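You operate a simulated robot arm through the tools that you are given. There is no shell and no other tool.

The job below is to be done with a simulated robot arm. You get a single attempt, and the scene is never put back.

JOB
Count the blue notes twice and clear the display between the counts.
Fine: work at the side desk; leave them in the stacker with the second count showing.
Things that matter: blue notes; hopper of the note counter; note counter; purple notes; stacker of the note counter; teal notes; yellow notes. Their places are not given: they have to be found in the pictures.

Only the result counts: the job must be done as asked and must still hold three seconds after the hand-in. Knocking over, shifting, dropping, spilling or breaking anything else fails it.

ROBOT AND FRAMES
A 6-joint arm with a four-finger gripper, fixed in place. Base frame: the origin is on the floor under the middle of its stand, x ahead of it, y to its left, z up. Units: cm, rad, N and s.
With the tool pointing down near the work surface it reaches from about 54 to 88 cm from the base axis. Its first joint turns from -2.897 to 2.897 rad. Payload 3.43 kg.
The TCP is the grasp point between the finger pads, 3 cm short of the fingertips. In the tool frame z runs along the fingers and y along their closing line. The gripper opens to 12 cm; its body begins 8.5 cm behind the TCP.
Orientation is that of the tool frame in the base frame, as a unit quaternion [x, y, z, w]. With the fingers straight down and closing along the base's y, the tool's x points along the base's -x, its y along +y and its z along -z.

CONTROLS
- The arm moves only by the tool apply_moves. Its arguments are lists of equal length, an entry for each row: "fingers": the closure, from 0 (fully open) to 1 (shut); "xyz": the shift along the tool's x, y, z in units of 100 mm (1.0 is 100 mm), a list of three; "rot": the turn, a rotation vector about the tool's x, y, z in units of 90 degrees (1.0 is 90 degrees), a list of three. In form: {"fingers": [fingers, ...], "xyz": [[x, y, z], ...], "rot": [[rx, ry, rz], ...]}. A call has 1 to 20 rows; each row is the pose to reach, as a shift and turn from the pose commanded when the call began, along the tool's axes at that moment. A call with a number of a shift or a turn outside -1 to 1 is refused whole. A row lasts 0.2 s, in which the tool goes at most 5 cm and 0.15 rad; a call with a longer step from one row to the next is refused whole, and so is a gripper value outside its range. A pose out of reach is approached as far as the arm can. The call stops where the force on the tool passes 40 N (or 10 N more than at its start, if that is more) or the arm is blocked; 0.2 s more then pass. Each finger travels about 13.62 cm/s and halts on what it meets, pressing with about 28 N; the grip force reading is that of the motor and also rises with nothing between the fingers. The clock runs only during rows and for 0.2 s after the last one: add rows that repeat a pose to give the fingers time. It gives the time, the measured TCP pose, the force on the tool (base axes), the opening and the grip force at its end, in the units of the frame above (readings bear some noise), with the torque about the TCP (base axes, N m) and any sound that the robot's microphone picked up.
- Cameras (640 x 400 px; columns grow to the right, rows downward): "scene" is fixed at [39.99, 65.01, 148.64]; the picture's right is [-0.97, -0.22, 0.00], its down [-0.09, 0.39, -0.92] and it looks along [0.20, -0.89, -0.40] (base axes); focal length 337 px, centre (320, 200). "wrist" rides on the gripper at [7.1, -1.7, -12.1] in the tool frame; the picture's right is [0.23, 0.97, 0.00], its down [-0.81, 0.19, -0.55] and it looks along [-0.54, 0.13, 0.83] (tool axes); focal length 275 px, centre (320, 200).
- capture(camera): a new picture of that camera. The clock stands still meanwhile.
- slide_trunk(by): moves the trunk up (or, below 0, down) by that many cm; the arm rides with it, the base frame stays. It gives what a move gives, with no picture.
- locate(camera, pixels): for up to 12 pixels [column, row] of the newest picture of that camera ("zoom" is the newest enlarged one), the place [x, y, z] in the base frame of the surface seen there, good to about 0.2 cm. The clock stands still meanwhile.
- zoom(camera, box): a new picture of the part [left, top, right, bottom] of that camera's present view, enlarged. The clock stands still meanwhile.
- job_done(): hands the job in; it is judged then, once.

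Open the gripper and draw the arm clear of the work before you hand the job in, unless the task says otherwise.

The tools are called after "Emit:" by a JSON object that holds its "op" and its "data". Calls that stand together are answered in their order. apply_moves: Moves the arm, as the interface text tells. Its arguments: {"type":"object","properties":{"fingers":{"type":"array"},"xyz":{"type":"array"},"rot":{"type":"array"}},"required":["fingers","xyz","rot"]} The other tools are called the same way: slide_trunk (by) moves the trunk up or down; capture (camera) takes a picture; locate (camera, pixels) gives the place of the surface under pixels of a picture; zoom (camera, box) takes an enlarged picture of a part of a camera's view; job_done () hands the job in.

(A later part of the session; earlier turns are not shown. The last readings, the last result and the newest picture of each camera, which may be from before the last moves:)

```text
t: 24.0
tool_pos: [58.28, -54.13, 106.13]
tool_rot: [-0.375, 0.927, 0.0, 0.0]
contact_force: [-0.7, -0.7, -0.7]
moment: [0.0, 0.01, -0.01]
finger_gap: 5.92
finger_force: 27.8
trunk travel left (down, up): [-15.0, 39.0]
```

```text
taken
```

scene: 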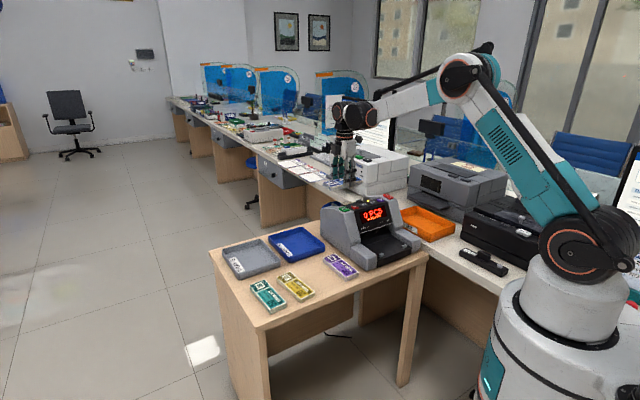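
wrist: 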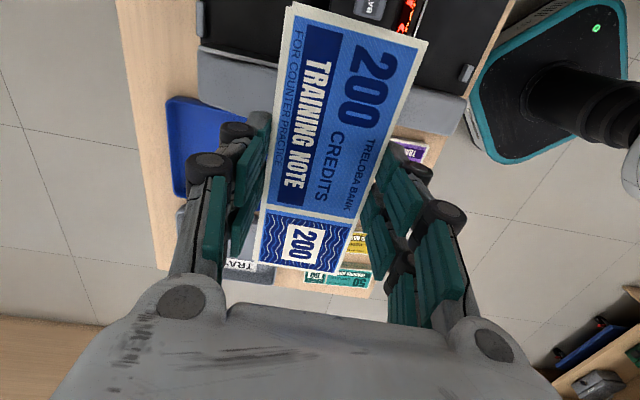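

All steady; I carry on to right above the hopper at (54.7,-67.0).

Emit:
{"op": "apply_moves", "data": {"fingers": [0.65, 0.65, 0.65, 0.65], "xyz": [[0.15, -0.09, 0], [0.3, -0.18, 0], [0.45, -0.27, 0], [0.6, -0.35, 0]], "rot": [[0, 0, 0], [0, 0, 0], [0, 0, 0], [0, 0, 0]]}}

Emit:
{"op": "apply_moves", "data": {"fingers": [0.65, 0.65, 0.65, 0.65, 0.65], "xyz": [[0.15, -0.09, 0], [0.3, -0.18, 0], [0.45, -0.27, 0], [0.55, -0.33, 0], [0.55, -0.33, 0]], "rot": [[0, 0, 0], [0, 0, 0], [0, 0, 0], [0, 0, 0], [0, 0, 0]]}}

Emit:
{"op": "capture", "data": {"camera": "wrist"}}

Emit:
{"op": "capture", "data": {"camera": "scene"}}

Emit:
{"op": "zoom", "data": {"camera": "scene", "box": [322, 130, 450, 230]}}

```text
t: 25.0
tool_pos: [56.28, -60.84, 105.95]
tool_rot: [-0.374, 0.927, 0.0, 0.0]
contact_force: [-0.7, 0.0, 0.2]
moment: [0.01, -0.01, -0.01]
finger_gap: 5.91
finger_force: 28.1
trunk travel left (down, up): [-15.0, 39.0]
```

```text
t: 26.2
tool_pos: [54.63, -67.21, 106.03]
tool_rot: [-0.375, 0.927, 0.0, 0.0]
contact_force: [0.1, 0.0, 0.1]
moment: [0.0, 0.02, -0.01]
finger_gap: 5.94
finger_force: 28.3
trunk travel left (down, up): [-15.0, 39.0]
```

```text
taken
```

wrist: 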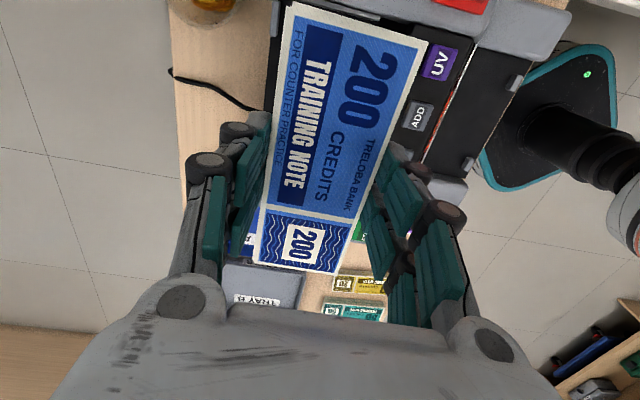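

```text
taken
```

scene: 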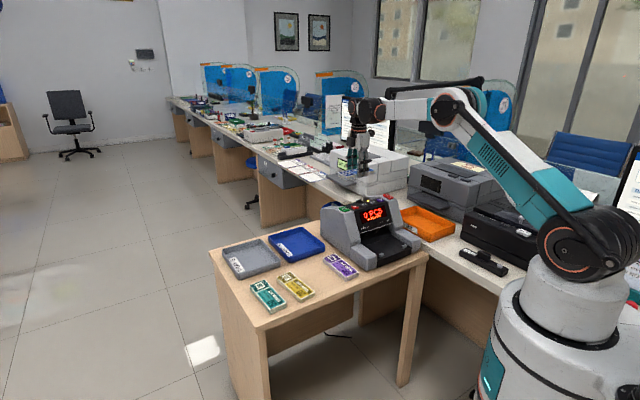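

```text
4.00 times, centred on (386, 180) of scene
```

zoom: 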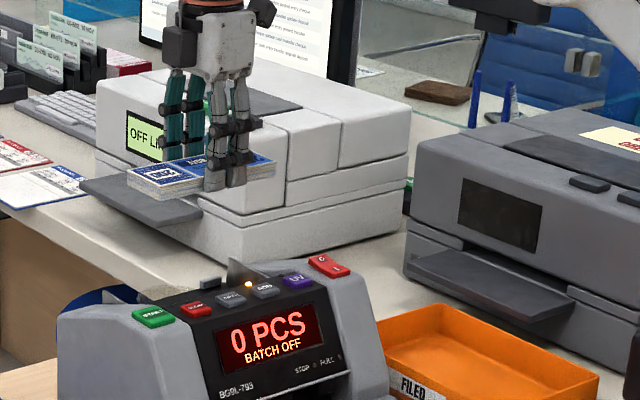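

I'm above the hopper at (54.6,-67.2). I lower 6 cm with a 0.2 cm correction toward the START side, then check clearances.

Emit:
{"op": "apply_moves", "data": {"fingers": [0.65, 0.65, 0.65, 0.65, 0.65], "xyz": [[-0.01, 0, 0.15], [-0.02, 0, 0.3], [-0.02, 0, 0.45], [-0.02, 0, 0.6], [-0.02, 0, 0.6]], "rot": [[0, 0, 0], [0, 0, 0], [0, 0, 0], [0, 0, 0], [0, 0, 0]]}}

Emit:
{"op": "capture", "data": {"camera": "wrist"}}

Emit:
{"op": "zoom", "data": {"camera": "scene", "box": [322, 150, 418, 220]}}

```text
t: 27.4
tool_pos: [54.63, -67.0, 100.1]
tool_rot: [-0.374, 0.927, -0.001, 0.0]
contact_force: [-0.4, 0.6, -0.2]
moment: [0.03, -0.02, 0.01]
finger_gap: 5.95
finger_force: 27.7
trunk travel left (down, up): [-15.0, 39.0]
```

```text
taken
```

wrist: 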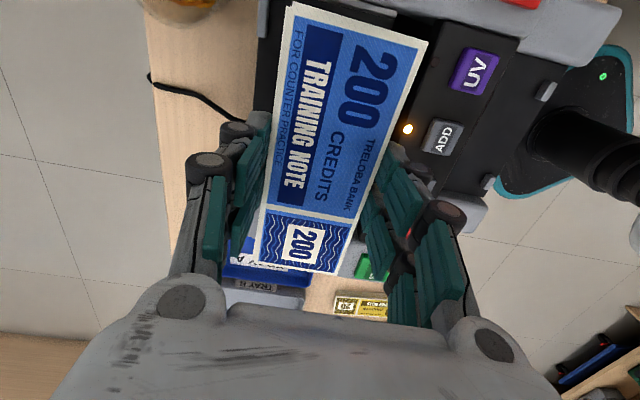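

```text
5.71 times, centred on (370, 185) of scene
```

zoom: 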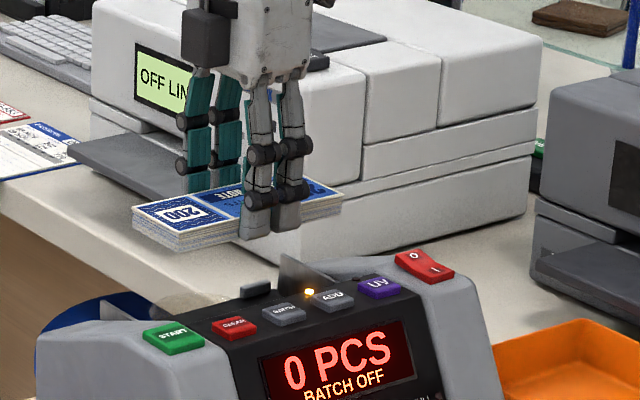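

I zoom on the wrist view for the panel's back edge and left plate relative to the pack.

Emit:
{"op": "zoom", "data": {"camera": "wrist", "box": [230, 0, 550, 200]}}

```text
2.00 times, centred on (390, 100) of wrist
```

zoom: 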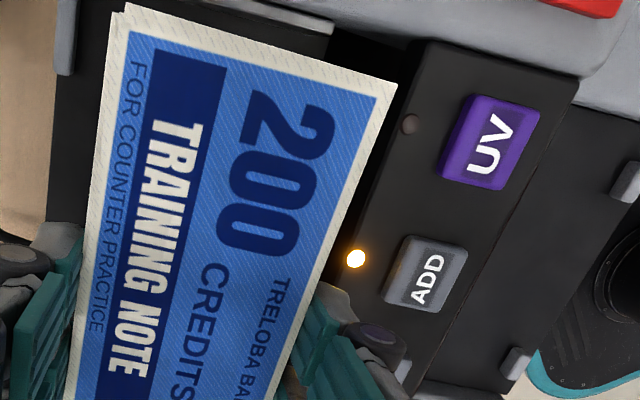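

Emit:
{"op": "locate", "data": {"camera": "zoom", "pixels": [[425, 45], [410, 90], [360, 200], [392, 130], [375, 55], [345, 60], [330, 30], [65, 60], [60, 150], [300, 18], [90, 20], [356, 257]]}}

```text
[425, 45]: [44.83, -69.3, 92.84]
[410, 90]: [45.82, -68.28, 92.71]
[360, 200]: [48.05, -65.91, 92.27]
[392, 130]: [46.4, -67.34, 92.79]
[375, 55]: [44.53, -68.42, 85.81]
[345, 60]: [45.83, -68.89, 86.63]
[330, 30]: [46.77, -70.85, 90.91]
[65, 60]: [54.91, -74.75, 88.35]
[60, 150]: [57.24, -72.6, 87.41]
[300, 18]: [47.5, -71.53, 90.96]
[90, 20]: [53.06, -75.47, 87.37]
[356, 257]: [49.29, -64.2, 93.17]
```

Panel back edge is at z≈92.8, so the front finger clearance is tight; I back off 0.75 cm (tool -y), nudge 0.15 toward START, and lower slowly to TCP z≈91 (pack underside ≈87.7, floor 87.5).

Emit:
{"op": "apply_moves", "data": {"fingers": [0.65, 0.65, 0.65, 0.65, 0.65, 0.65, 0.65], "xyz": [[-0.01, -0.04, 0.0], [-0.015, -0.075, 0.1], [-0.015, -0.075, 0.25], [-0.015, -0.075, 0.4], [-0.015, -0.075, 0.5], [-0.015, -0.075, 0.55], [-0.015, -0.075, 0.55]], "rot": [[0, 0, 0], [0, 0, 0], [0, 0, 0], [0, 0, 0], [0, 0, 0], [0, 0, 0], [0, 0, 0]]}}

Emit:
{"op": "zoom", "data": {"camera": "scene", "box": [322, 150, 418, 220]}}

Emit:
{"op": "capture", "data": {"camera": "wrist"}}

```text
t: 29.0
tool_pos: [55.44, -67.3, 94.53]
tool_rot: [-0.375, 0.927, 0.0, 0.0]
contact_force: [-0.1, 0.2, -0.4]
moment: [0.0, 0.01, 0.0]
finger_gap: 5.92
finger_force: 28.0
trunk travel left (down, up): [-15.0, 39.0]
```

```text
5.71 times, centred on (370, 185) of scene
```

zoom: 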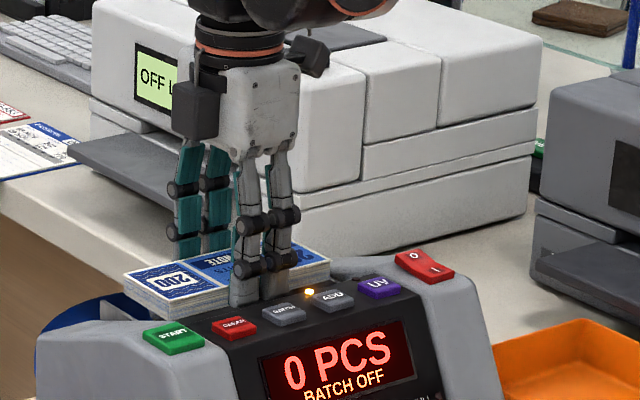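

```text
taken
```

wrist: 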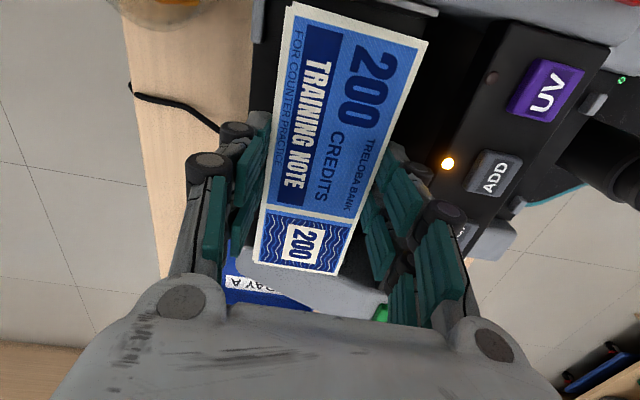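

Clearances look good (a≈-6.9, b≈-86.9). I lower the remaining 3.5 cm slowly.

Emit:
{"op": "apply_moves", "data": {"fingers": [0.65, 0.65, 0.65, 0.65, 0.65, 0.65], "xyz": [[0.01, 0, 0.1], [0.01, 0, 0.2], [0.01, 0, 0.27], [0.01, 0, 0.32], [0.01, 0, 0.35], [0.01, 0, 0.35]], "rot": [[0, 0, 0], [0, 0, 0], [0, 0, 0], [0, 0, 0], [0, 0, 0], [0, 0, 0]]}}

Emit:
{"op": "capture", "data": {"camera": "wrist"}}

Emit:
{"op": "zoom", "data": {"camera": "scene", "box": [322, 150, 418, 220]}}

```text
t: 30.4
tool_pos: [55.29, -67.48, 90.96]
tool_rot: [-0.375, 0.927, 0.0, 0.0]
contact_force: [-1.2, -0.3, 0.0]
moment: [-0.01, -0.01, 0.01]
finger_gap: 5.94
finger_force: 27.7
trunk travel left (down, up): [-15.0, 39.0]
```

```text
taken
```

wrist: 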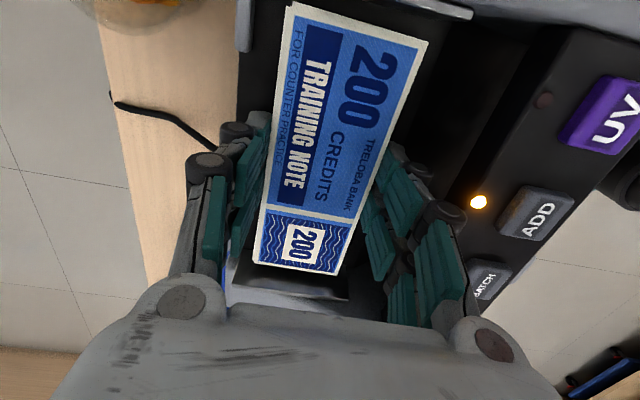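

```text
5.71 times, centred on (370, 185) of scene
```

zoom: 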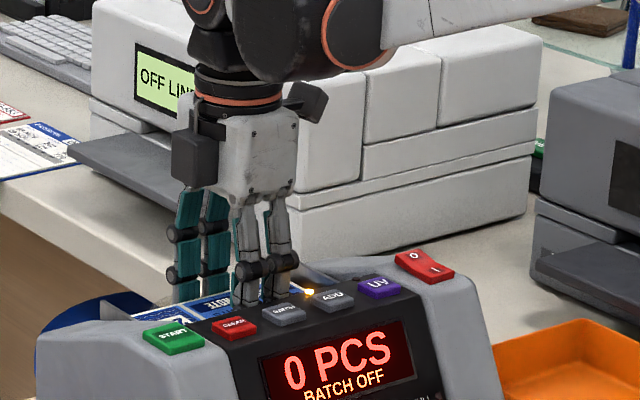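

No contact yet. I check the pack-top height and floor from this picture.

Emit:
{"op": "locate", "data": {"camera": "wrist", "pixels": [[302, 10], [422, 44], [336, 272], [260, 260], [270, 60], [440, 90], [340, 140], [455, 60], [300, 275], [345, 285]]}}

```text
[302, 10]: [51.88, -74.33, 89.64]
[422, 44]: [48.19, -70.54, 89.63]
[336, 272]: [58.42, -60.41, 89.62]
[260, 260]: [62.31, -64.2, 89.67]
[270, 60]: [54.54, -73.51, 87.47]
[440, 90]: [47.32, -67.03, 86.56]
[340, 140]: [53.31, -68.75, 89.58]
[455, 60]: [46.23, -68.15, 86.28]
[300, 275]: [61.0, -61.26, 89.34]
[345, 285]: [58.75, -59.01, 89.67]
```

The pack floats ~0.4 cm above the floor, centred in the hopper. I lower 0.35 cm and then open only a little (to ~6.7 cm) so the front finger keeps off the panel.

Emit:
{"op": "apply_moves", "data": {"fingers": [0.65, 0.65, 0.65, 0.55, 0.48, 0.44, 0.44, 0.44], "xyz": [[0, 0, 0.02], [0, 0, 0.035], [0, 0, 0.035], [0, 0, 0.035], [0, 0, 0.035], [0, 0, 0.035], [0, 0, 0.035], [0, 0, 0.035]], "rot": [[0, 0, 0], [0, 0, 0], [0, 0, 0], [0, 0, 0], [0, 0, 0], [0, 0, 0], [0, 0, 0], [0, 0, 0]]}}

Emit:
{"op": "capture", "data": {"camera": "wrist"}}

Emit:
{"op": "zoom", "data": {"camera": "scene", "box": [322, 150, 418, 220]}}

```text
t: 32.2
tool_pos: [55.22, -67.43, 90.59]
tool_rot: [-0.374, 0.927, -0.001, 0.001]
contact_force: [-0.1, -0.2, 0.4]
moment: [0.02, -0.01, 0.01]
finger_gap: 6.73
finger_force: 0.0
trunk travel left (down, up): [-15.0, 39.0]
```

```text
taken
```

wrist: 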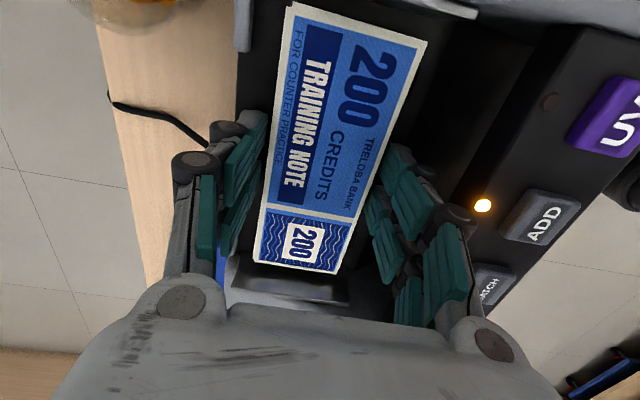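

```text
5.71 times, centred on (370, 185) of scene
```

zoom: 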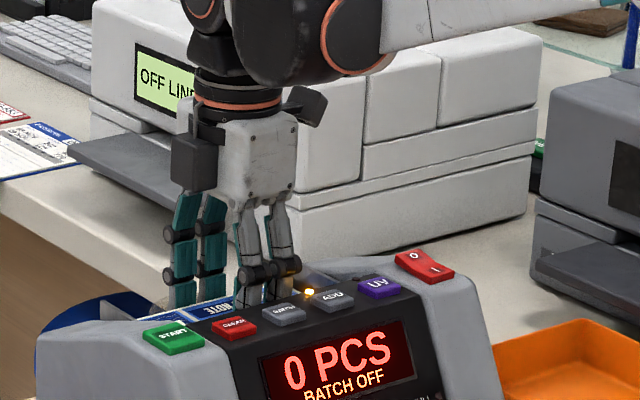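

The pack is released on the hopper floor (gap 6.7, no force). I raise straight up and look at the machine.

Emit:
{"op": "apply_moves", "data": {"fingers": [0.44, 0.44, 0.44, 0.44, 0.44, 0.44], "xyz": [[0, 0, -0.1], [0, 0, -0.25], [0, 0, -0.4], [0, 0, -0.6], [0, 0, -0.8], [0, 0, -1.0]], "rot": [[0, 0, 0], [0, 0, 0], [0, 0, 0], [0, 0, 0], [0, 0, 0], [0, 0, 0]]}}

Emit:
{"op": "capture", "data": {"camera": "wrist"}}

Emit:
{"op": "zoom", "data": {"camera": "scene", "box": [322, 180, 450, 270]}}

```text
t: 33.6
tool_pos: [55.28, -67.44, 100.92]
tool_rot: [-0.375, 0.927, 0.0, 0.001]
contact_force: [-0.3, 0.9, 0.4]
moment: [0.02, 0.01, -0.02]
finger_gap: 6.72
finger_force: 0.0
trunk travel left (down, up): [-15.0, 39.0]
```

```text
taken
```

wrist: 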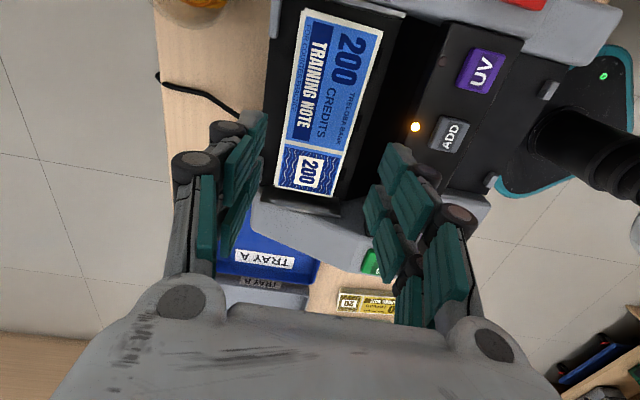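

```text
4.44 times, centred on (386, 225) of scene
```

zoom: 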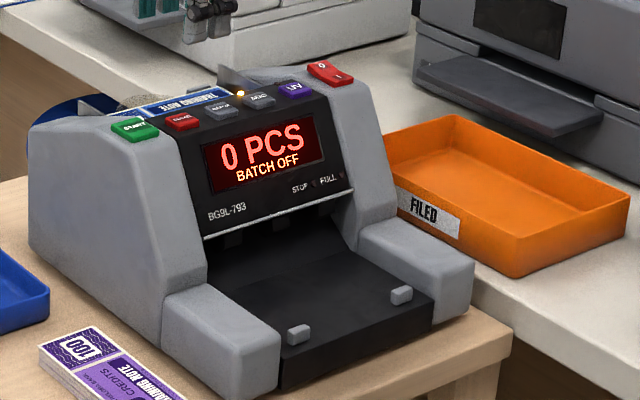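

The pack lies flat in the hopper and the machine waits at 0, so START at (57.0,-53.2,93.65) must be pressed. I close the fingers and move at z≈102 so that one finger pair is over START, the other outboard of it.

Emit:
{"op": "apply_moves", "data": {"fingers": [0.6, 0.8, 1.0, 1.0, 1.0], "xyz": [[-0.1, 0.08, -0.1], [-0.25, 0.18, -0.15], [-0.4, 0.28, -0.15], [-0.55, 0.4, -0.15], [-0.65, 0.48, -0.15]], "rot": [[0, 0, 0], [0, 0, 0], [0, 0, 0], [0, 0, 0], [0, 0, 0]]}}

Emit:
{"op": "apply_moves", "data": {"fingers": [1.0, 1.0, 1.0, 1.0, 1.0], "xyz": [[-0.15, 0.1, 0], [-0.3, 0.2, 0], [-0.45, 0.32, 0], [-0.6, 0.42, 0], [-0.6, 0.42, 0]], "rot": [[0, 0, 0], [0, 0, 0], [0, 0, 0], [0, 0, 0], [0, 0, 0]]}}

Emit:
{"op": "capture", "data": {"camera": "wrist"}}

Emit:
{"op": "zoom", "data": {"camera": "scene", "box": [302, 170, 398, 230]}}

```text
t: 34.8
tool_pos: [56.57, -59.41, 102.26]
tool_rot: [-0.375, 0.927, 0.0, 0.001]
contact_force: [0.3, 0.0, 0.7]
moment: [-0.01, -0.01, 0.0]
finger_gap: 0.04
finger_force: 28.6
trunk travel left (down, up): [-15.0, 39.0]
```

```text
t: 36.0
tool_pos: [57.94, -52.33, 102.26]
tool_rot: [-0.374, 0.928, 0.0, 0.0]
contact_force: [-0.7, 0.3, 0.9]
moment: [-0.02, 0.0, 0.0]
finger_gap: 0.0
finger_force: 27.6
trunk travel left (down, up): [-15.0, 39.0]
```

```text
taken
```

wrist: 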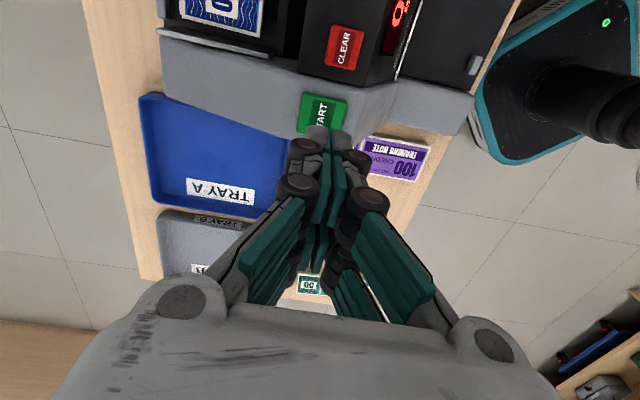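

```text
6.67 times, centred on (350, 200) of scene
```

zoom: 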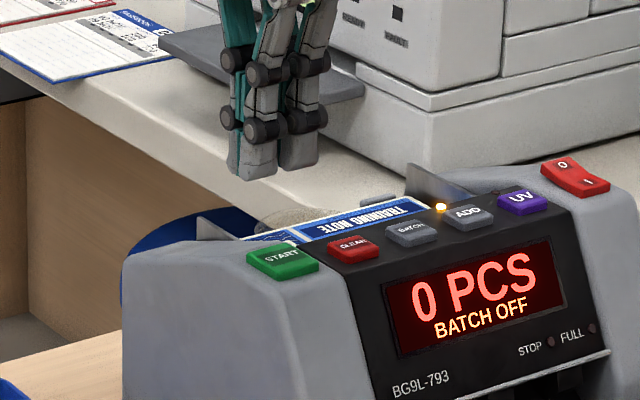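

The closed fingertips hover above START. I verify START's position and the tip location with locate.

Emit:
{"op": "locate", "data": {"camera": "wrist", "pixels": [[323, 98], [325, 112], [303, 95], [346, 100], [300, 128], [320, 130], [340, 135], [345, 47], [332, 28], [360, 65]]}}

Emit:
{"op": "locate", "data": {"camera": "zoom", "pixels": [[250, 178], [295, 168], [230, 170], [315, 165], [275, 172], [283, 262], [355, 249], [272, 176]]}}

```text
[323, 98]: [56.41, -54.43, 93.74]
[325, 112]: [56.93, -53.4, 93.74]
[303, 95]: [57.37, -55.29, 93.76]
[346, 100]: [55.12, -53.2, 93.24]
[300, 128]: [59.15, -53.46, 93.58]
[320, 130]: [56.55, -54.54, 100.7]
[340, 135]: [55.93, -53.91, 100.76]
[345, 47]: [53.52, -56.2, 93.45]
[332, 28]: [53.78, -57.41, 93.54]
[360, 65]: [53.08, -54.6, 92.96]
```

```text
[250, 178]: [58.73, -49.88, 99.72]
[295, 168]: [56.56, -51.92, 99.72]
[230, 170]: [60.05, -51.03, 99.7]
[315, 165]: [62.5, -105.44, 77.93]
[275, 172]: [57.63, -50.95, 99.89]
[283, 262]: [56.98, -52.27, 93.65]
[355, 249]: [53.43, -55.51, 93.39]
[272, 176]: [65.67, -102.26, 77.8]
```

The inner finger pair is right over START's centre (56.95,-53.3), tips at z≈99.5. I descend 5.4 cm, then press in small steps.

Emit:
{"op": "apply_moves", "data": {"fingers": [1, 1, 1, 1, 1, 1], "xyz": [[0, 0, 0.15], [0, 0, 0.3], [0, 0, 0.42], [0, 0, 0.5], [0, 0, 0.54], [0, 0, 0.54]], "rot": [[0, 0, 0], [0, 0, 0], [0, 0, 0], [0, 0, 0], [0, 0, 0], [0, 0, 0]]}}

Emit:
{"op": "apply_moves", "data": {"fingers": [1, 1, 1, 1, 1, 1, 1], "xyz": [[0, 0, 0.01], [0, 0, 0.02], [0, 0, 0.03], [0, 0, 0.04], [0, 0, 0.05], [0, 0, 0.06], [0, 0, 0.06]], "rot": [[0, 0, 0], [0, 0, 0], [0, 0, 0], [0, 0, 0], [0, 0, 0], [0, 0, 0], [0, 0, 0]]}}

Emit:
{"op": "zoom", "data": {"camera": "scene", "box": [322, 170, 450, 270]}}

```text
t: 37.4
tool_pos: [57.96, -52.24, 96.87]
tool_rot: [-0.375, 0.927, 0.0, 0.0]
contact_force: [-0.3, -0.2, -0.1]
moment: [0.01, 0.03, 0.0]
finger_gap: 0.0
finger_force: 27.9
trunk travel left (down, up): [-15.0, 39.0]
```

```text
t: 39.0
tool_pos: [57.98, -52.22, 96.1]
tool_rot: [-0.375, 0.927, 0.001, 0.0]
contact_force: [1.1, 0.2, 1.8]
moment: [-0.02, 0.03, 0.02]
finger_gap: 0.6
finger_force: 33.6
trunk travel left (down, up): [-15.0, 39.0]
heard: click
```

```text
4.00 times, centred on (386, 220) of scene
```

zoom: 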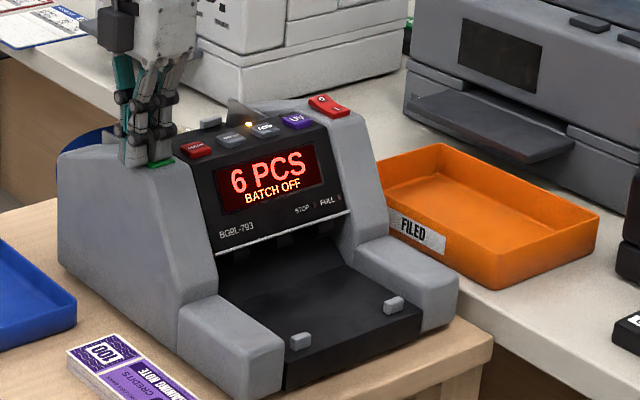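

A click was heard and the display reads 6 PCS and counting. I lift off and let the count run.

Emit:
{"op": "apply_moves", "data": {"fingers": [1, 1, 1, 1, 1, 1], "xyz": [[0, 0, -0.05], [0, 0, -0.15], [0, 0, -0.3], [0, 0, -0.45], [0, 0, -0.6], [0, 0, -0.7]], "rot": [[0, 0, 0], [0, 0, 0], [0, 0, 0], [0, 0, 0], [0, 0, 0], [0, 0, 0]]}}

Emit:
{"op": "zoom", "data": {"camera": "scene", "box": [322, 170, 450, 270]}}

```text
t: 40.4
tool_pos: [58.0, -52.16, 103.23]
tool_rot: [-0.374, 0.927, 0.0, 0.0]
contact_force: [-0.6, -0.2, -0.5]
moment: [-0.01, 0.01, 0.0]
finger_gap: 0.0
finger_force: 33.1
trunk travel left (down, up): [-15.0, 39.0]
```

```text
4.00 times, centred on (386, 220) of scene
```

zoom: 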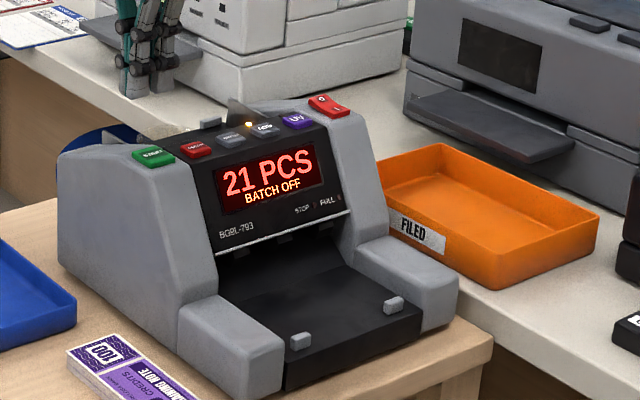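

Counting proceeds (21 PCS). Meanwhile I turn the tool +90° in place at z≈103 so that only one narrow finger width will cover CLEAR later.

Emit:
{"op": "apply_moves", "data": {"fingers": [1, 1, 1, 1, 1, 1, 1, 1, 1, 1, 1, 1, 1, 1], "xyz": [[0, 0, 0], [0, 0, 0], [0, 0, 0], [0, 0, 0], [0, 0, 0], [0, 0, 0], [0, 0, 0], [0, 0, 0], [0, 0, 0], [0, 0, 0], [0, 0, 0], [0, 0, 0], [0, 0, 0], [0, 0, 0]], "rot": [[0, 0, 0.04], [0, 0, 0.12], [0, 0, 0.2], [0, 0, 0.28], [0, 0, 0.36], [0, 0, 0.44], [0, 0, 0.52], [0, 0, 0.6], [0, 0, 0.68], [0, 0, 0.76], [0, 0, 0.84], [0, 0, 0.92], [0, 0, 0.98], [0, 0, 1.0]]}}

Emit:
{"op": "zoom", "data": {"camera": "scene", "box": [322, 170, 450, 270]}}

Emit:
{"op": "capture", "data": {"camera": "wrist"}}

```text
t: 43.4
tool_pos: [58.12, -52.16, 103.19]
tool_rot: [0.392, 0.92, 0.0, 0.0]
contact_force: [0.1, 0.0, 0.7]
moment: [0.03, 0.03, -0.01]
finger_gap: 0.0
finger_force: 33.0
trunk travel left (down, up): [-15.0, 39.0]
```

```text
4.00 times, centred on (386, 220) of scene
```

zoom: 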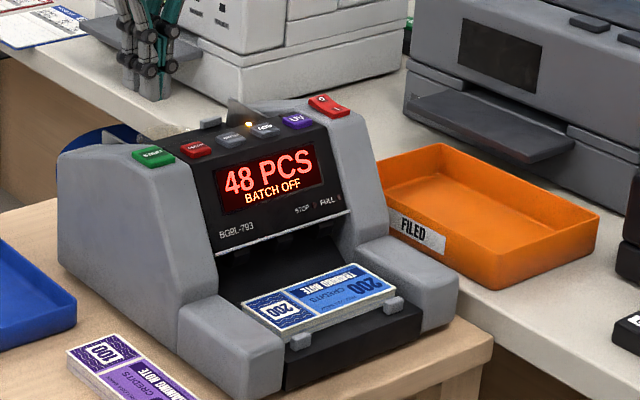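

```text
taken
```

wrist: 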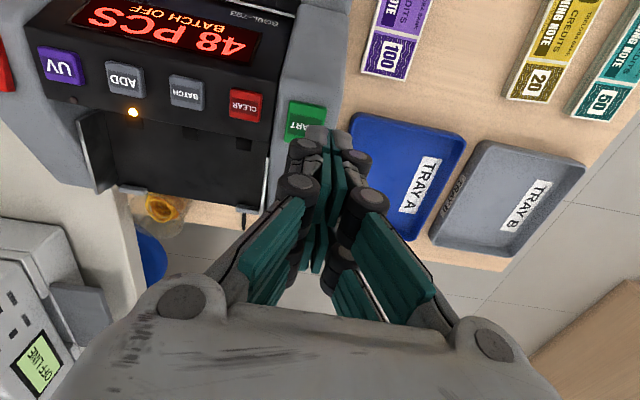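

The display shows 48 PCS and the pack now lies in the stacker. I locate CLEAR (246,105) and the pack in the current views, while checking that the count is stable with the next move.

Emit:
{"op": "locate", "data": {"camera": "wrist", "pixels": [[246, 105], [232, 92], [262, 94], [232, 117], [260, 121], [187, 92], [173, 105], [203, 108], [304, 120], [200, 80]]}}

Emit:
{"op": "locate", "data": {"camera": "zoom", "pixels": [[244, 303], [350, 264], [396, 288], [286, 330], [320, 295], [200, 146], [185, 152], [215, 150], [195, 143], [230, 140]]}}

```text
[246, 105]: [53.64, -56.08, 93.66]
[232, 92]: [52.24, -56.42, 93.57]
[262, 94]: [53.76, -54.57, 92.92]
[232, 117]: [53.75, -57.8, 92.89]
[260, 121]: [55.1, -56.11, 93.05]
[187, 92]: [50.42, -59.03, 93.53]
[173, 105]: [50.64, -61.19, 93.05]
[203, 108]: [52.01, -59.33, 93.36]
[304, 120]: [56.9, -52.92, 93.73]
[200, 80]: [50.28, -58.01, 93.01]
```

```text
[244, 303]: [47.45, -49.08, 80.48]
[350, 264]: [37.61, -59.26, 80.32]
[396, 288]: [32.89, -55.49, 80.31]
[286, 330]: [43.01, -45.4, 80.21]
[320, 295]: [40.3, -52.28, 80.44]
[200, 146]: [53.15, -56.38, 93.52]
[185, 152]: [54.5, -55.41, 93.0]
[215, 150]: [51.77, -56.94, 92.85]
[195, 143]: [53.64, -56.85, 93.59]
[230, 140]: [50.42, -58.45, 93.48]
```

CLEAR's centre is ≈(53.55,-56.2,93.6). I move so that the front finger pair sits over it (TCP → (52.6,-55.2)) at z≈103 and take a look.

Emit:
{"op": "apply_moves", "data": {"fingers": [1, 1, 1, 1, 1], "xyz": [[0.04, -0.15, 0], [0.08, -0.3, 0], [0.12, -0.45, 0], [0.16, -0.605, 0], [0.16, -0.605, 0]], "rot": [[0, 0, 0], [0, 0, 0], [0, 0, 0], [0, 0, 0], [0, 0, 0]]}}

Emit:
{"op": "capture", "data": {"camera": "wrist"}}

Emit:
{"op": "zoom", "data": {"camera": "scene", "box": [322, 170, 450, 270]}}

```text
t: 44.6
tool_pos: [52.53, -55.38, 103.1]
tool_rot: [0.39, 0.921, 0.0, 0.0]
contact_force: [-0.8, 0.6, 0.3]
moment: [-0.02, 0.02, 0.0]
finger_gap: 0.02
finger_force: 33.1
trunk travel left (down, up): [-15.0, 39.0]
```

```text
taken
```

wrist: 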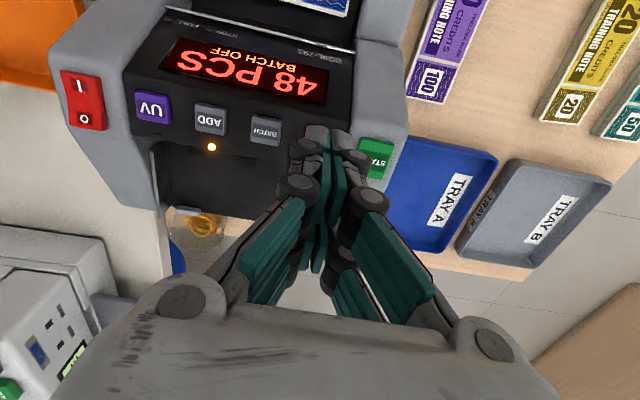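

```text
4.00 times, centred on (386, 220) of scene
```

zoom: 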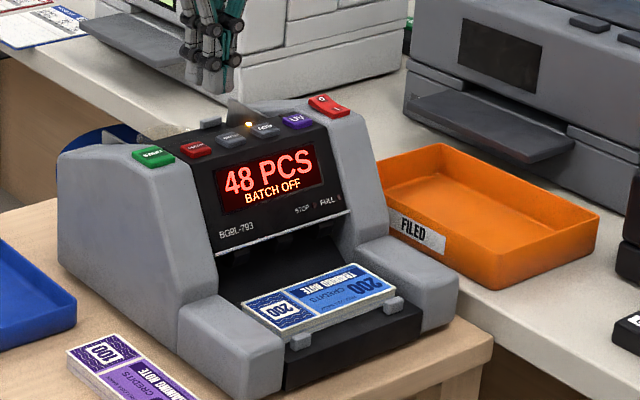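

Count is stable at 48. The rear finger pair is above CLEAR; I descend to just above it and press in small steps, as with START.

Emit:
{"op": "apply_moves", "data": {"fingers": [1, 1, 1, 1, 1, 1], "xyz": [[0, 0, 0.15], [0, 0, 0.3], [0, 0, 0.45], [0, 0, 0.55], [0, 0, 0.61], [0, 0, 0.61]], "rot": [[0, 0, 0], [0, 0, 0], [0, 0, 0], [0, 0, 0], [0, 0, 0], [0, 0, 0]]}}

Emit:
{"op": "zoom", "data": {"camera": "scene", "box": [322, 175, 418, 235]}}

Emit:
{"op": "capture", "data": {"camera": "wrist"}}

```text
t: 46.0
tool_pos: [52.56, -55.38, 96.91]
tool_rot: [0.391, 0.92, 0.0, 0.0]
contact_force: [-0.2, -0.4, -0.6]
moment: [0.01, 0.0, -0.01]
finger_gap: 0.02
finger_force: 33.6
trunk travel left (down, up): [-15.0, 39.0]
```

```text
6.67 times, centred on (370, 205) of scene
```

zoom: 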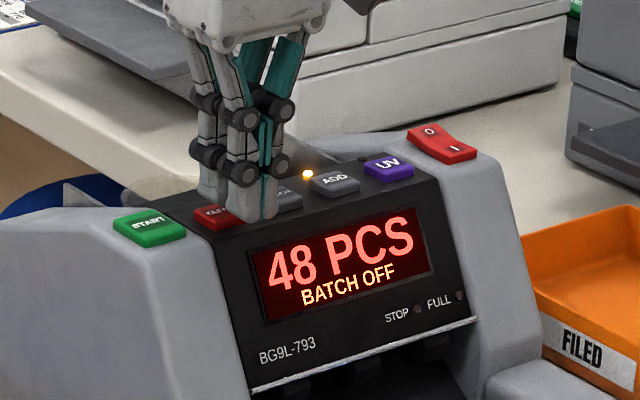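

```text
taken
```

wrist: 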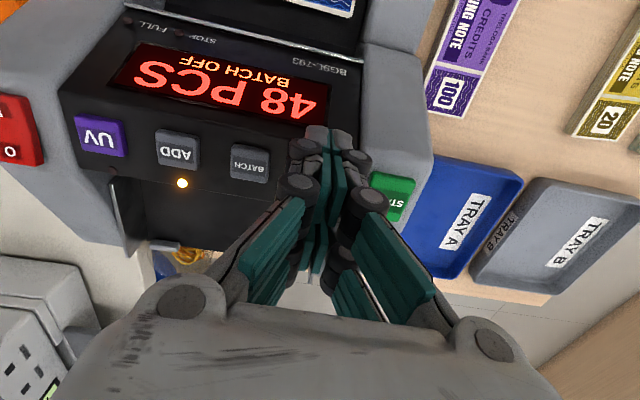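

All lined up with the tips just above CLEAR. I press down in 1 mm steps.

Emit:
{"op": "apply_moves", "data": {"fingers": [1, 1, 1, 1, 1, 1, 1], "xyz": [[0, 0, 0.02], [0, 0, 0.03], [0, 0, 0.04], [0, 0, 0.05], [0, 0, 0.06], [0, 0, 0.065], [0, 0, 0.065]], "rot": [[0, 0, 0], [0, 0, 0], [0, 0, 0], [0, 0, 0], [0, 0, 0], [0, 0, 0], [0, 0, 0]]}}

Emit:
{"op": "zoom", "data": {"camera": "scene", "box": [322, 175, 418, 235]}}

```text
t: 47.6
tool_pos: [52.63, -55.25, 96.37]
tool_rot: [0.391, 0.92, 0.0, 0.0]
contact_force: [-0.4, 0.3, -0.5]
moment: [0.03, -0.01, 0.02]
finger_gap: 0.03
finger_force: 33.4
trunk travel left (down, up): [-15.0, 39.0]
```

```text
6.67 times, centred on (370, 205) of scene
```

zoom: 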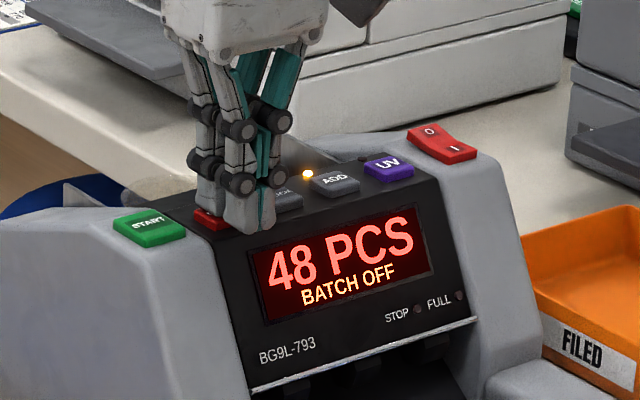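

No click yet and no contact force. I continue pressing a few more millimetres.

Emit:
{"op": "apply_moves", "data": {"fingers": [1, 1, 1, 1, 1, 1], "xyz": [[0, 0, 0.01], [0, 0, 0.02], [0, 0, 0.03], [0, 0, 0.04], [0, 0, 0.04], [0, 0, 0.04]], "rot": [[0, 0, 0], [0, 0, 0], [0, 0, 0], [0, 0, 0], [0, 0, 0], [0, 0, 0]]}}

Emit:
{"op": "zoom", "data": {"camera": "scene", "box": [322, 175, 418, 235]}}

```text
t: 49.0
tool_pos: [52.62, -55.33, 95.89]
tool_rot: [0.391, 0.92, 0.0, 0.0]
contact_force: [1.0, -0.9, 2.2]
moment: [-0.07, -0.07, 0.0]
finger_gap: 0.59
finger_force: 33.6
trunk travel left (down, up): [-15.0, 39.0]
heard: click
```

```text
6.67 times, centred on (370, 205) of scene
```

zoom: 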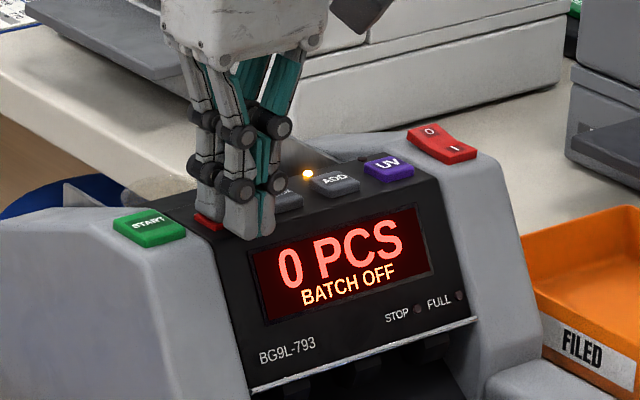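

Click heard and the display reads 0 PCS: cleared. I lift clear and then measure the stacker, pack and overhang.

Emit:
{"op": "apply_moves", "data": {"fingers": [1, 1, 1, 1, 1, 1], "xyz": [[0, 0, -0.05], [0, 0, -0.15], [0, 0, -0.3], [0, 0, -0.5], [0, 0, -0.7], [0, 0, -0.9]], "rot": [[0, 0, 0], [0, 0, 0], [0, 0, 0], [0, 0, 0], [0, 0, 0], [0, 0, 0]]}}

Emit:
{"op": "capture", "data": {"camera": "scene"}}

Emit:
{"op": "zoom", "data": {"camera": "scene", "box": [344, 195, 440, 275]}}

```text
t: 50.4
tool_pos: [52.49, -55.35, 104.96]
tool_rot: [0.391, 0.92, 0.0, 0.0]
contact_force: [-0.5, 0.7, 0.6]
moment: [0.03, 0.0, 0.0]
finger_gap: 0.0
finger_force: 33.4
trunk travel left (down, up): [-15.0, 39.0]
```

```text
taken
```

scene: 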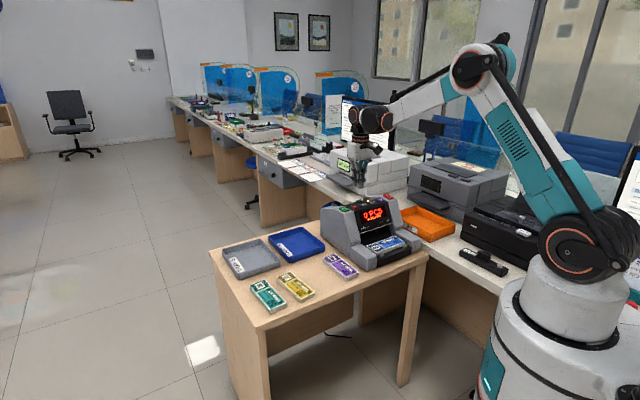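

```text
5.00 times, centred on (392, 235) of scene
```

zoom: 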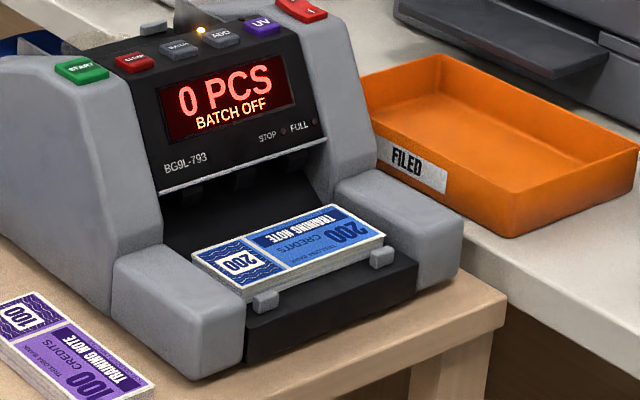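

Emit:
{"op": "locate", "data": {"camera": "zoom", "pixels": [[162, 192], [240, 166], [320, 140], [240, 162], [240, 174], [194, 254], [330, 206], [383, 237], [245, 296], [260, 215], [220, 215], [300, 185]]}}

Emit:
{"op": "locate", "data": {"camera": "zoom", "pixels": [[265, 295], [380, 250], [310, 290], [265, 308], [160, 240], [325, 180], [245, 320], [420, 262], [340, 285], [115, 265], [180, 240], [250, 190]]}}

```text
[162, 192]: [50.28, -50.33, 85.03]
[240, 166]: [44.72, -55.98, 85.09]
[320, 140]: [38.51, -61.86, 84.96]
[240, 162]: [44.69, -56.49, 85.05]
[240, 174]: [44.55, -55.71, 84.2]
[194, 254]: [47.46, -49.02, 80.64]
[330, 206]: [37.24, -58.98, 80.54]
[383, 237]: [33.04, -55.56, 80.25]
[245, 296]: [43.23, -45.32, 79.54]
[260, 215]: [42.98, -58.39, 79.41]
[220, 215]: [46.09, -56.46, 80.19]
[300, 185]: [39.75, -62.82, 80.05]
```

```text
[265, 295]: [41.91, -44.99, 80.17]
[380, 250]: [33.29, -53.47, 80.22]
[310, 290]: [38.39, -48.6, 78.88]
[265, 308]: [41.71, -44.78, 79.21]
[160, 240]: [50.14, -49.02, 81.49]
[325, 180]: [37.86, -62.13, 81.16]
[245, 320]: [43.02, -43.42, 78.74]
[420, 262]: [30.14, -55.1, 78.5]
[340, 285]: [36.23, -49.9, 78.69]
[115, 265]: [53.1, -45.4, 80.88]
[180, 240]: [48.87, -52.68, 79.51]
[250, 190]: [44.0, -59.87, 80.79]
```

The overhang's front edge is at b≈-71.2 (z≈85), the pack's rear edge at b≈-68.3, front edge at -62.7; the rear finger fits if centred. I turn back to θ≈-44° while moving toward above the stacker at z≈105.

Emit:
{"op": "apply_moves", "data": {"fingers": [1, 1, 0.9, 0.8, 0.7, 0.6, 0.5, 0.475, 0.475, 0.475, 0.475, 0.475, 0.475, 0.475, 0.475], "xyz": [[0.05, -0.03, 0], [0.1, -0.06, 0], [0.15, -0.1, 0], [0.2, -0.13, 0], [0.26, -0.16, 0], [0.32, -0.2, 0], [0.4, -0.25, 0], [0.48, -0.3, 0], [0.56, -0.35, 0], [0.64, -0.4, 0], [0.72, -0.45, 0], [0.8, -0.5, 0], [0.88, -0.55, 0], [0.95, -0.6, 0], [0.95, -0.6, 0]], "rot": [[0, 0, -0.04], [0, 0, -0.12], [0, 0, -0.2], [0, 0, -0.28], [0, 0, -0.36], [0, 0, -0.44], [0, 0, -0.52], [0, 0, -0.6], [0, 0, -0.68], [0, 0, -0.76], [0, 0, -0.84], [0, 0, -0.92], [0, 0, -0.98], [0, 0, -1.0], [0, 0, -1.0]]}}

Emit:
{"op": "capture", "data": {"camera": "wrist"}}

Emit:
{"op": "capture", "data": {"camera": "scene"}}

```text
t: 53.6
tool_pos: [41.74, -52.62, 105.07]
tool_rot: [-0.375, 0.927, 0.0, 0.0]
contact_force: [0.3, -1.2, -0.4]
moment: [0.0, -0.01, 0.01]
finger_gap: 6.3
finger_force: 0.1
trunk travel left (down, up): [-15.0, 39.0]
```

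```text
taken
```

wrist: 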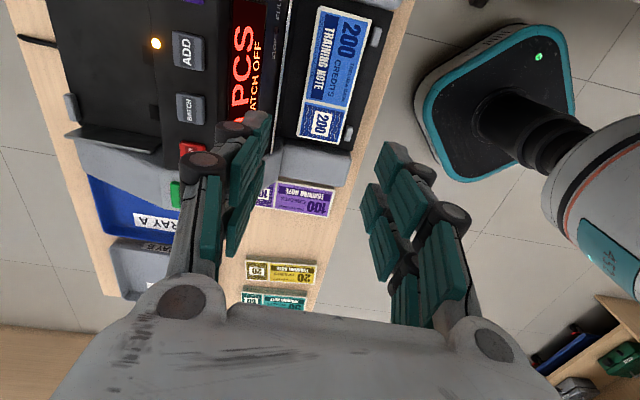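

```text
taken
```

scene: 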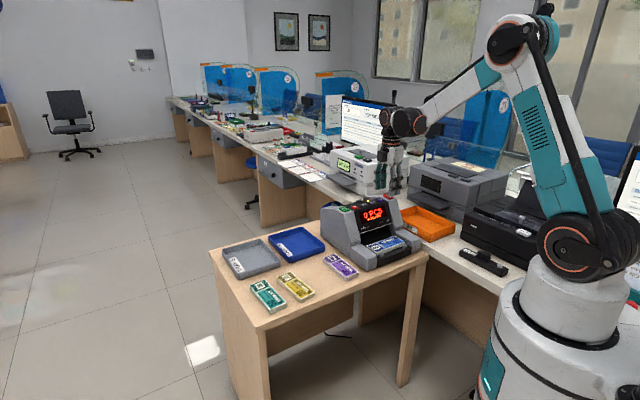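

The pack in the stacker is visible at (335,75) in the wrist view. I measure it closely along with the stops and bar.

Emit:
{"op": "zoom", "data": {"camera": "wrist", "box": [250, 0, 430, 160]}}

```text
2.50 times, centred on (340, 80) of wrist
```

zoom: 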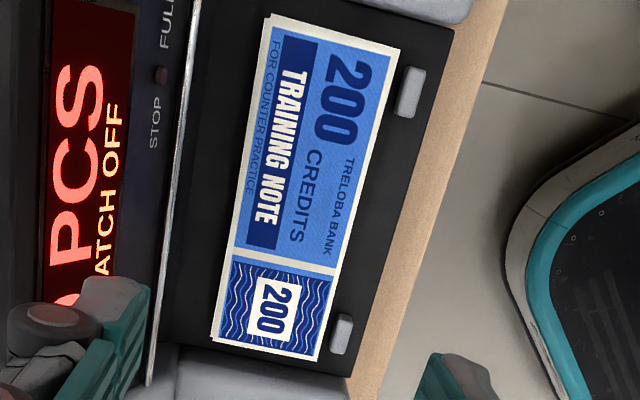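

Emit:
{"op": "locate", "data": {"camera": "zoom", "pixels": [[273, 18], [398, 48], [316, 358], [214, 336], [395, 90], [333, 330], [184, 120], [165, 250], [192, 40], [240, 120], [185, 300], [305, 190]]}}

```text
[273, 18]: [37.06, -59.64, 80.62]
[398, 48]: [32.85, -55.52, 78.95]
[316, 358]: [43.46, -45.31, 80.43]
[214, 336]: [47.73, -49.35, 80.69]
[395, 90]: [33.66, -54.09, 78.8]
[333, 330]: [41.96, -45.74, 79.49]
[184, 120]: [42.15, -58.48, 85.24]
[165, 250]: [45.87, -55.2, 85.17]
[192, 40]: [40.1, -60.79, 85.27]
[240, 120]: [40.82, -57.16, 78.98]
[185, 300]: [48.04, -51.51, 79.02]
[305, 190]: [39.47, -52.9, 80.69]
```

The pack centre in the stacker is ≈(40.27,-52.33), bar edge 5.7 cm behind it. I open to ~6.8 cm, shift to (40.17,-52.22) and descend to z≈87 to check the alignment.

Emit:
{"op": "apply_moves", "data": {"fingers": [0.433, 0.433, 0.433, 0.433, 0.433, 0.433], "xyz": [[0.04, 0.07, 0.1], [0.085, 0.138, 0.3], [0.085, 0.138, 0.5], [0.085, 0.138, 0.7], [0.085, 0.138, 0.9], [0.085, 0.138, 1.0]], "rot": [[0, 0, 0], [0, 0, 0], [0, 0, 0], [0, 0, 0], [0, 0, 0], [0, 0, 0]]}}

Emit:
{"op": "apply_moves", "data": {"fingers": [0.433, 0.433, 0.433, 0.433, 0.433, 0.433], "xyz": [[0, 0, 0.15], [0, 0, 0.3], [0, 0, 0.45], [0, 0, 0.6], [0, 0, 0.75], [0, 0, 0.75]], "rot": [[0, 0, 0], [0, 0, 0], [0, 0, 0], [0, 0, 0], [0, 0, 0], [0, 0, 0]]}}

Emit:
{"op": "capture", "data": {"camera": "wrist"}}

Emit:
{"op": "zoom", "data": {"camera": "scene", "box": [344, 195, 440, 265]}}

```text
t: 55.0
tool_pos: [40.09, -52.11, 94.95]
tool_rot: [-0.374, 0.927, 0.0, 0.0]
contact_force: [0.1, -0.4, -0.3]
moment: [-0.01, -0.03, -0.01]
finger_gap: 6.79
finger_force: 0.1
trunk travel left (down, up): [-15.0, 39.0]
```

```text
t: 56.4
tool_pos: [40.07, -52.33, 87.64]
tool_rot: [-0.375, 0.927, 0.0, 0.0]
contact_force: [-0.8, 0.0, -0.1]
moment: [-0.03, -0.01, 0.0]
finger_gap: 6.81
finger_force: 0.0
trunk travel left (down, up): [-15.0, 39.0]
```

```text
taken
```

wrist: 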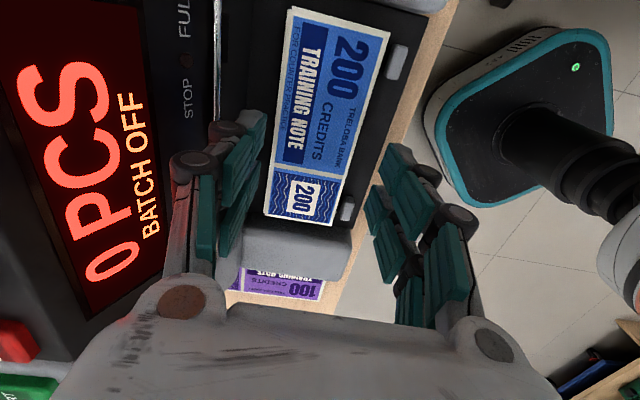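

```text
5.71 times, centred on (392, 230) of scene
```

zoom: 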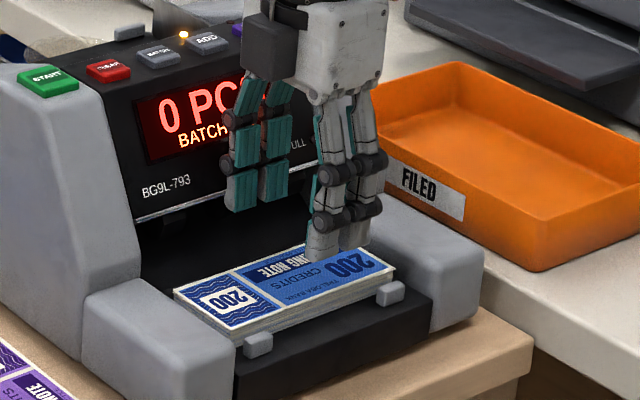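

I verify finger and pack positions by locate in this zoom: rear pads near (240,195),(272,195), front fingers near (325,245).

Emit:
{"op": "locate", "data": {"camera": "zoom", "pixels": [[240, 200], [272, 200], [322, 250], [355, 240], [325, 215], [360, 205], [176, 292], [230, 332], [394, 268], [180, 218], [240, 160], [325, 180]]}}

Emit:
{"op": "locate", "data": {"camera": "wrist", "pixels": [[291, 10], [388, 38], [333, 223], [265, 214], [250, 130], [240, 165], [217, 60], [218, 100], [375, 190], [390, 160]]}}

```text
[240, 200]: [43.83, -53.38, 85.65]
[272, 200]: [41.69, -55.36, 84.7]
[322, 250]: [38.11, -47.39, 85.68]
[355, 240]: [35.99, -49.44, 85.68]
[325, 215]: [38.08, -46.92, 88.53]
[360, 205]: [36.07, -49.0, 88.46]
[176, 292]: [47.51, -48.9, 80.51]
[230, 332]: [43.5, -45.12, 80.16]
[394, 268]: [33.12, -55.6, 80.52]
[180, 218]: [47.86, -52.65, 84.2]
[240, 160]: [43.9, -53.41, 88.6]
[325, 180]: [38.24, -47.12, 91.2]
```

```text
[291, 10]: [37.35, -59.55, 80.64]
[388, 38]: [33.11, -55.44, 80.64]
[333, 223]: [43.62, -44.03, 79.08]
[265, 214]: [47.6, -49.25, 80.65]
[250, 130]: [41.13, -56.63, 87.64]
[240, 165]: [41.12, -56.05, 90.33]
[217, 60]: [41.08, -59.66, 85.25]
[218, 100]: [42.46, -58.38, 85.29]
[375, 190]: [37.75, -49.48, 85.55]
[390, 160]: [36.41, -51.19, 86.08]
```

Rear pads are 0.2–0.6 cm behind the pack's rear edge and about 0.4 cm in front of the bar, which fits. I descend 5.5 cm slowly to TCP z≈82.1.

Emit:
{"op": "apply_moves", "data": {"fingers": [0.433, 0.433, 0.433, 0.433, 0.433, 0.433, 0.433], "xyz": [[0, 0, 0.1], [0, 0, 0.2], [0, 0, 0.3], [0, 0, 0.4], [0, 0, 0.5], [0, 0, 0.55], [0, 0, 0.55]], "rot": [[0, 0, 0], [0, 0, 0], [0, 0, 0], [0, 0, 0], [0, 0, 0], [0, 0, 0], [0, 0, 0]]}}

Emit:
{"op": "capture", "data": {"camera": "wrist"}}

Emit:
{"op": "zoom", "data": {"camera": "scene", "box": [344, 195, 440, 265]}}

```text
t: 58.0
tool_pos: [40.05, -52.11, 82.05]
tool_rot: [-0.375, 0.927, -0.001, 0.0]
contact_force: [-0.2, 0.1, 0.4]
moment: [0.02, 0.03, 0.0]
finger_gap: 6.82
finger_force: 0.1
trunk travel left (down, up): [-15.0, 39.0]
```

```text
taken
```

wrist: 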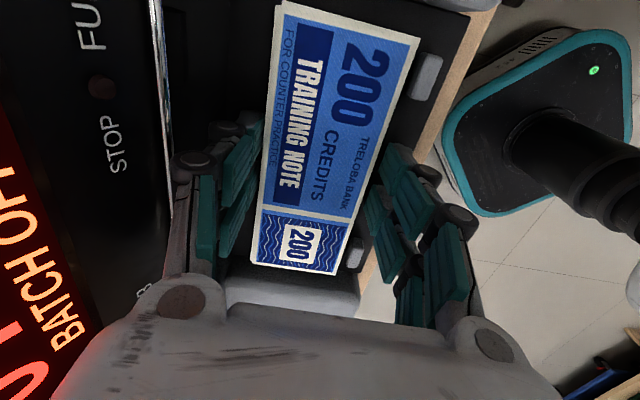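

```text
5.71 times, centred on (392, 230) of scene
```

zoom: 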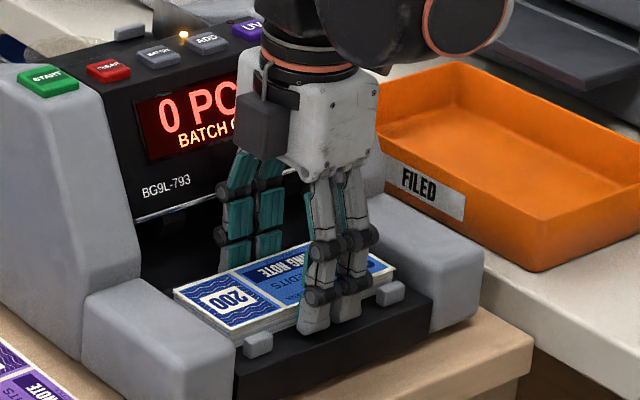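

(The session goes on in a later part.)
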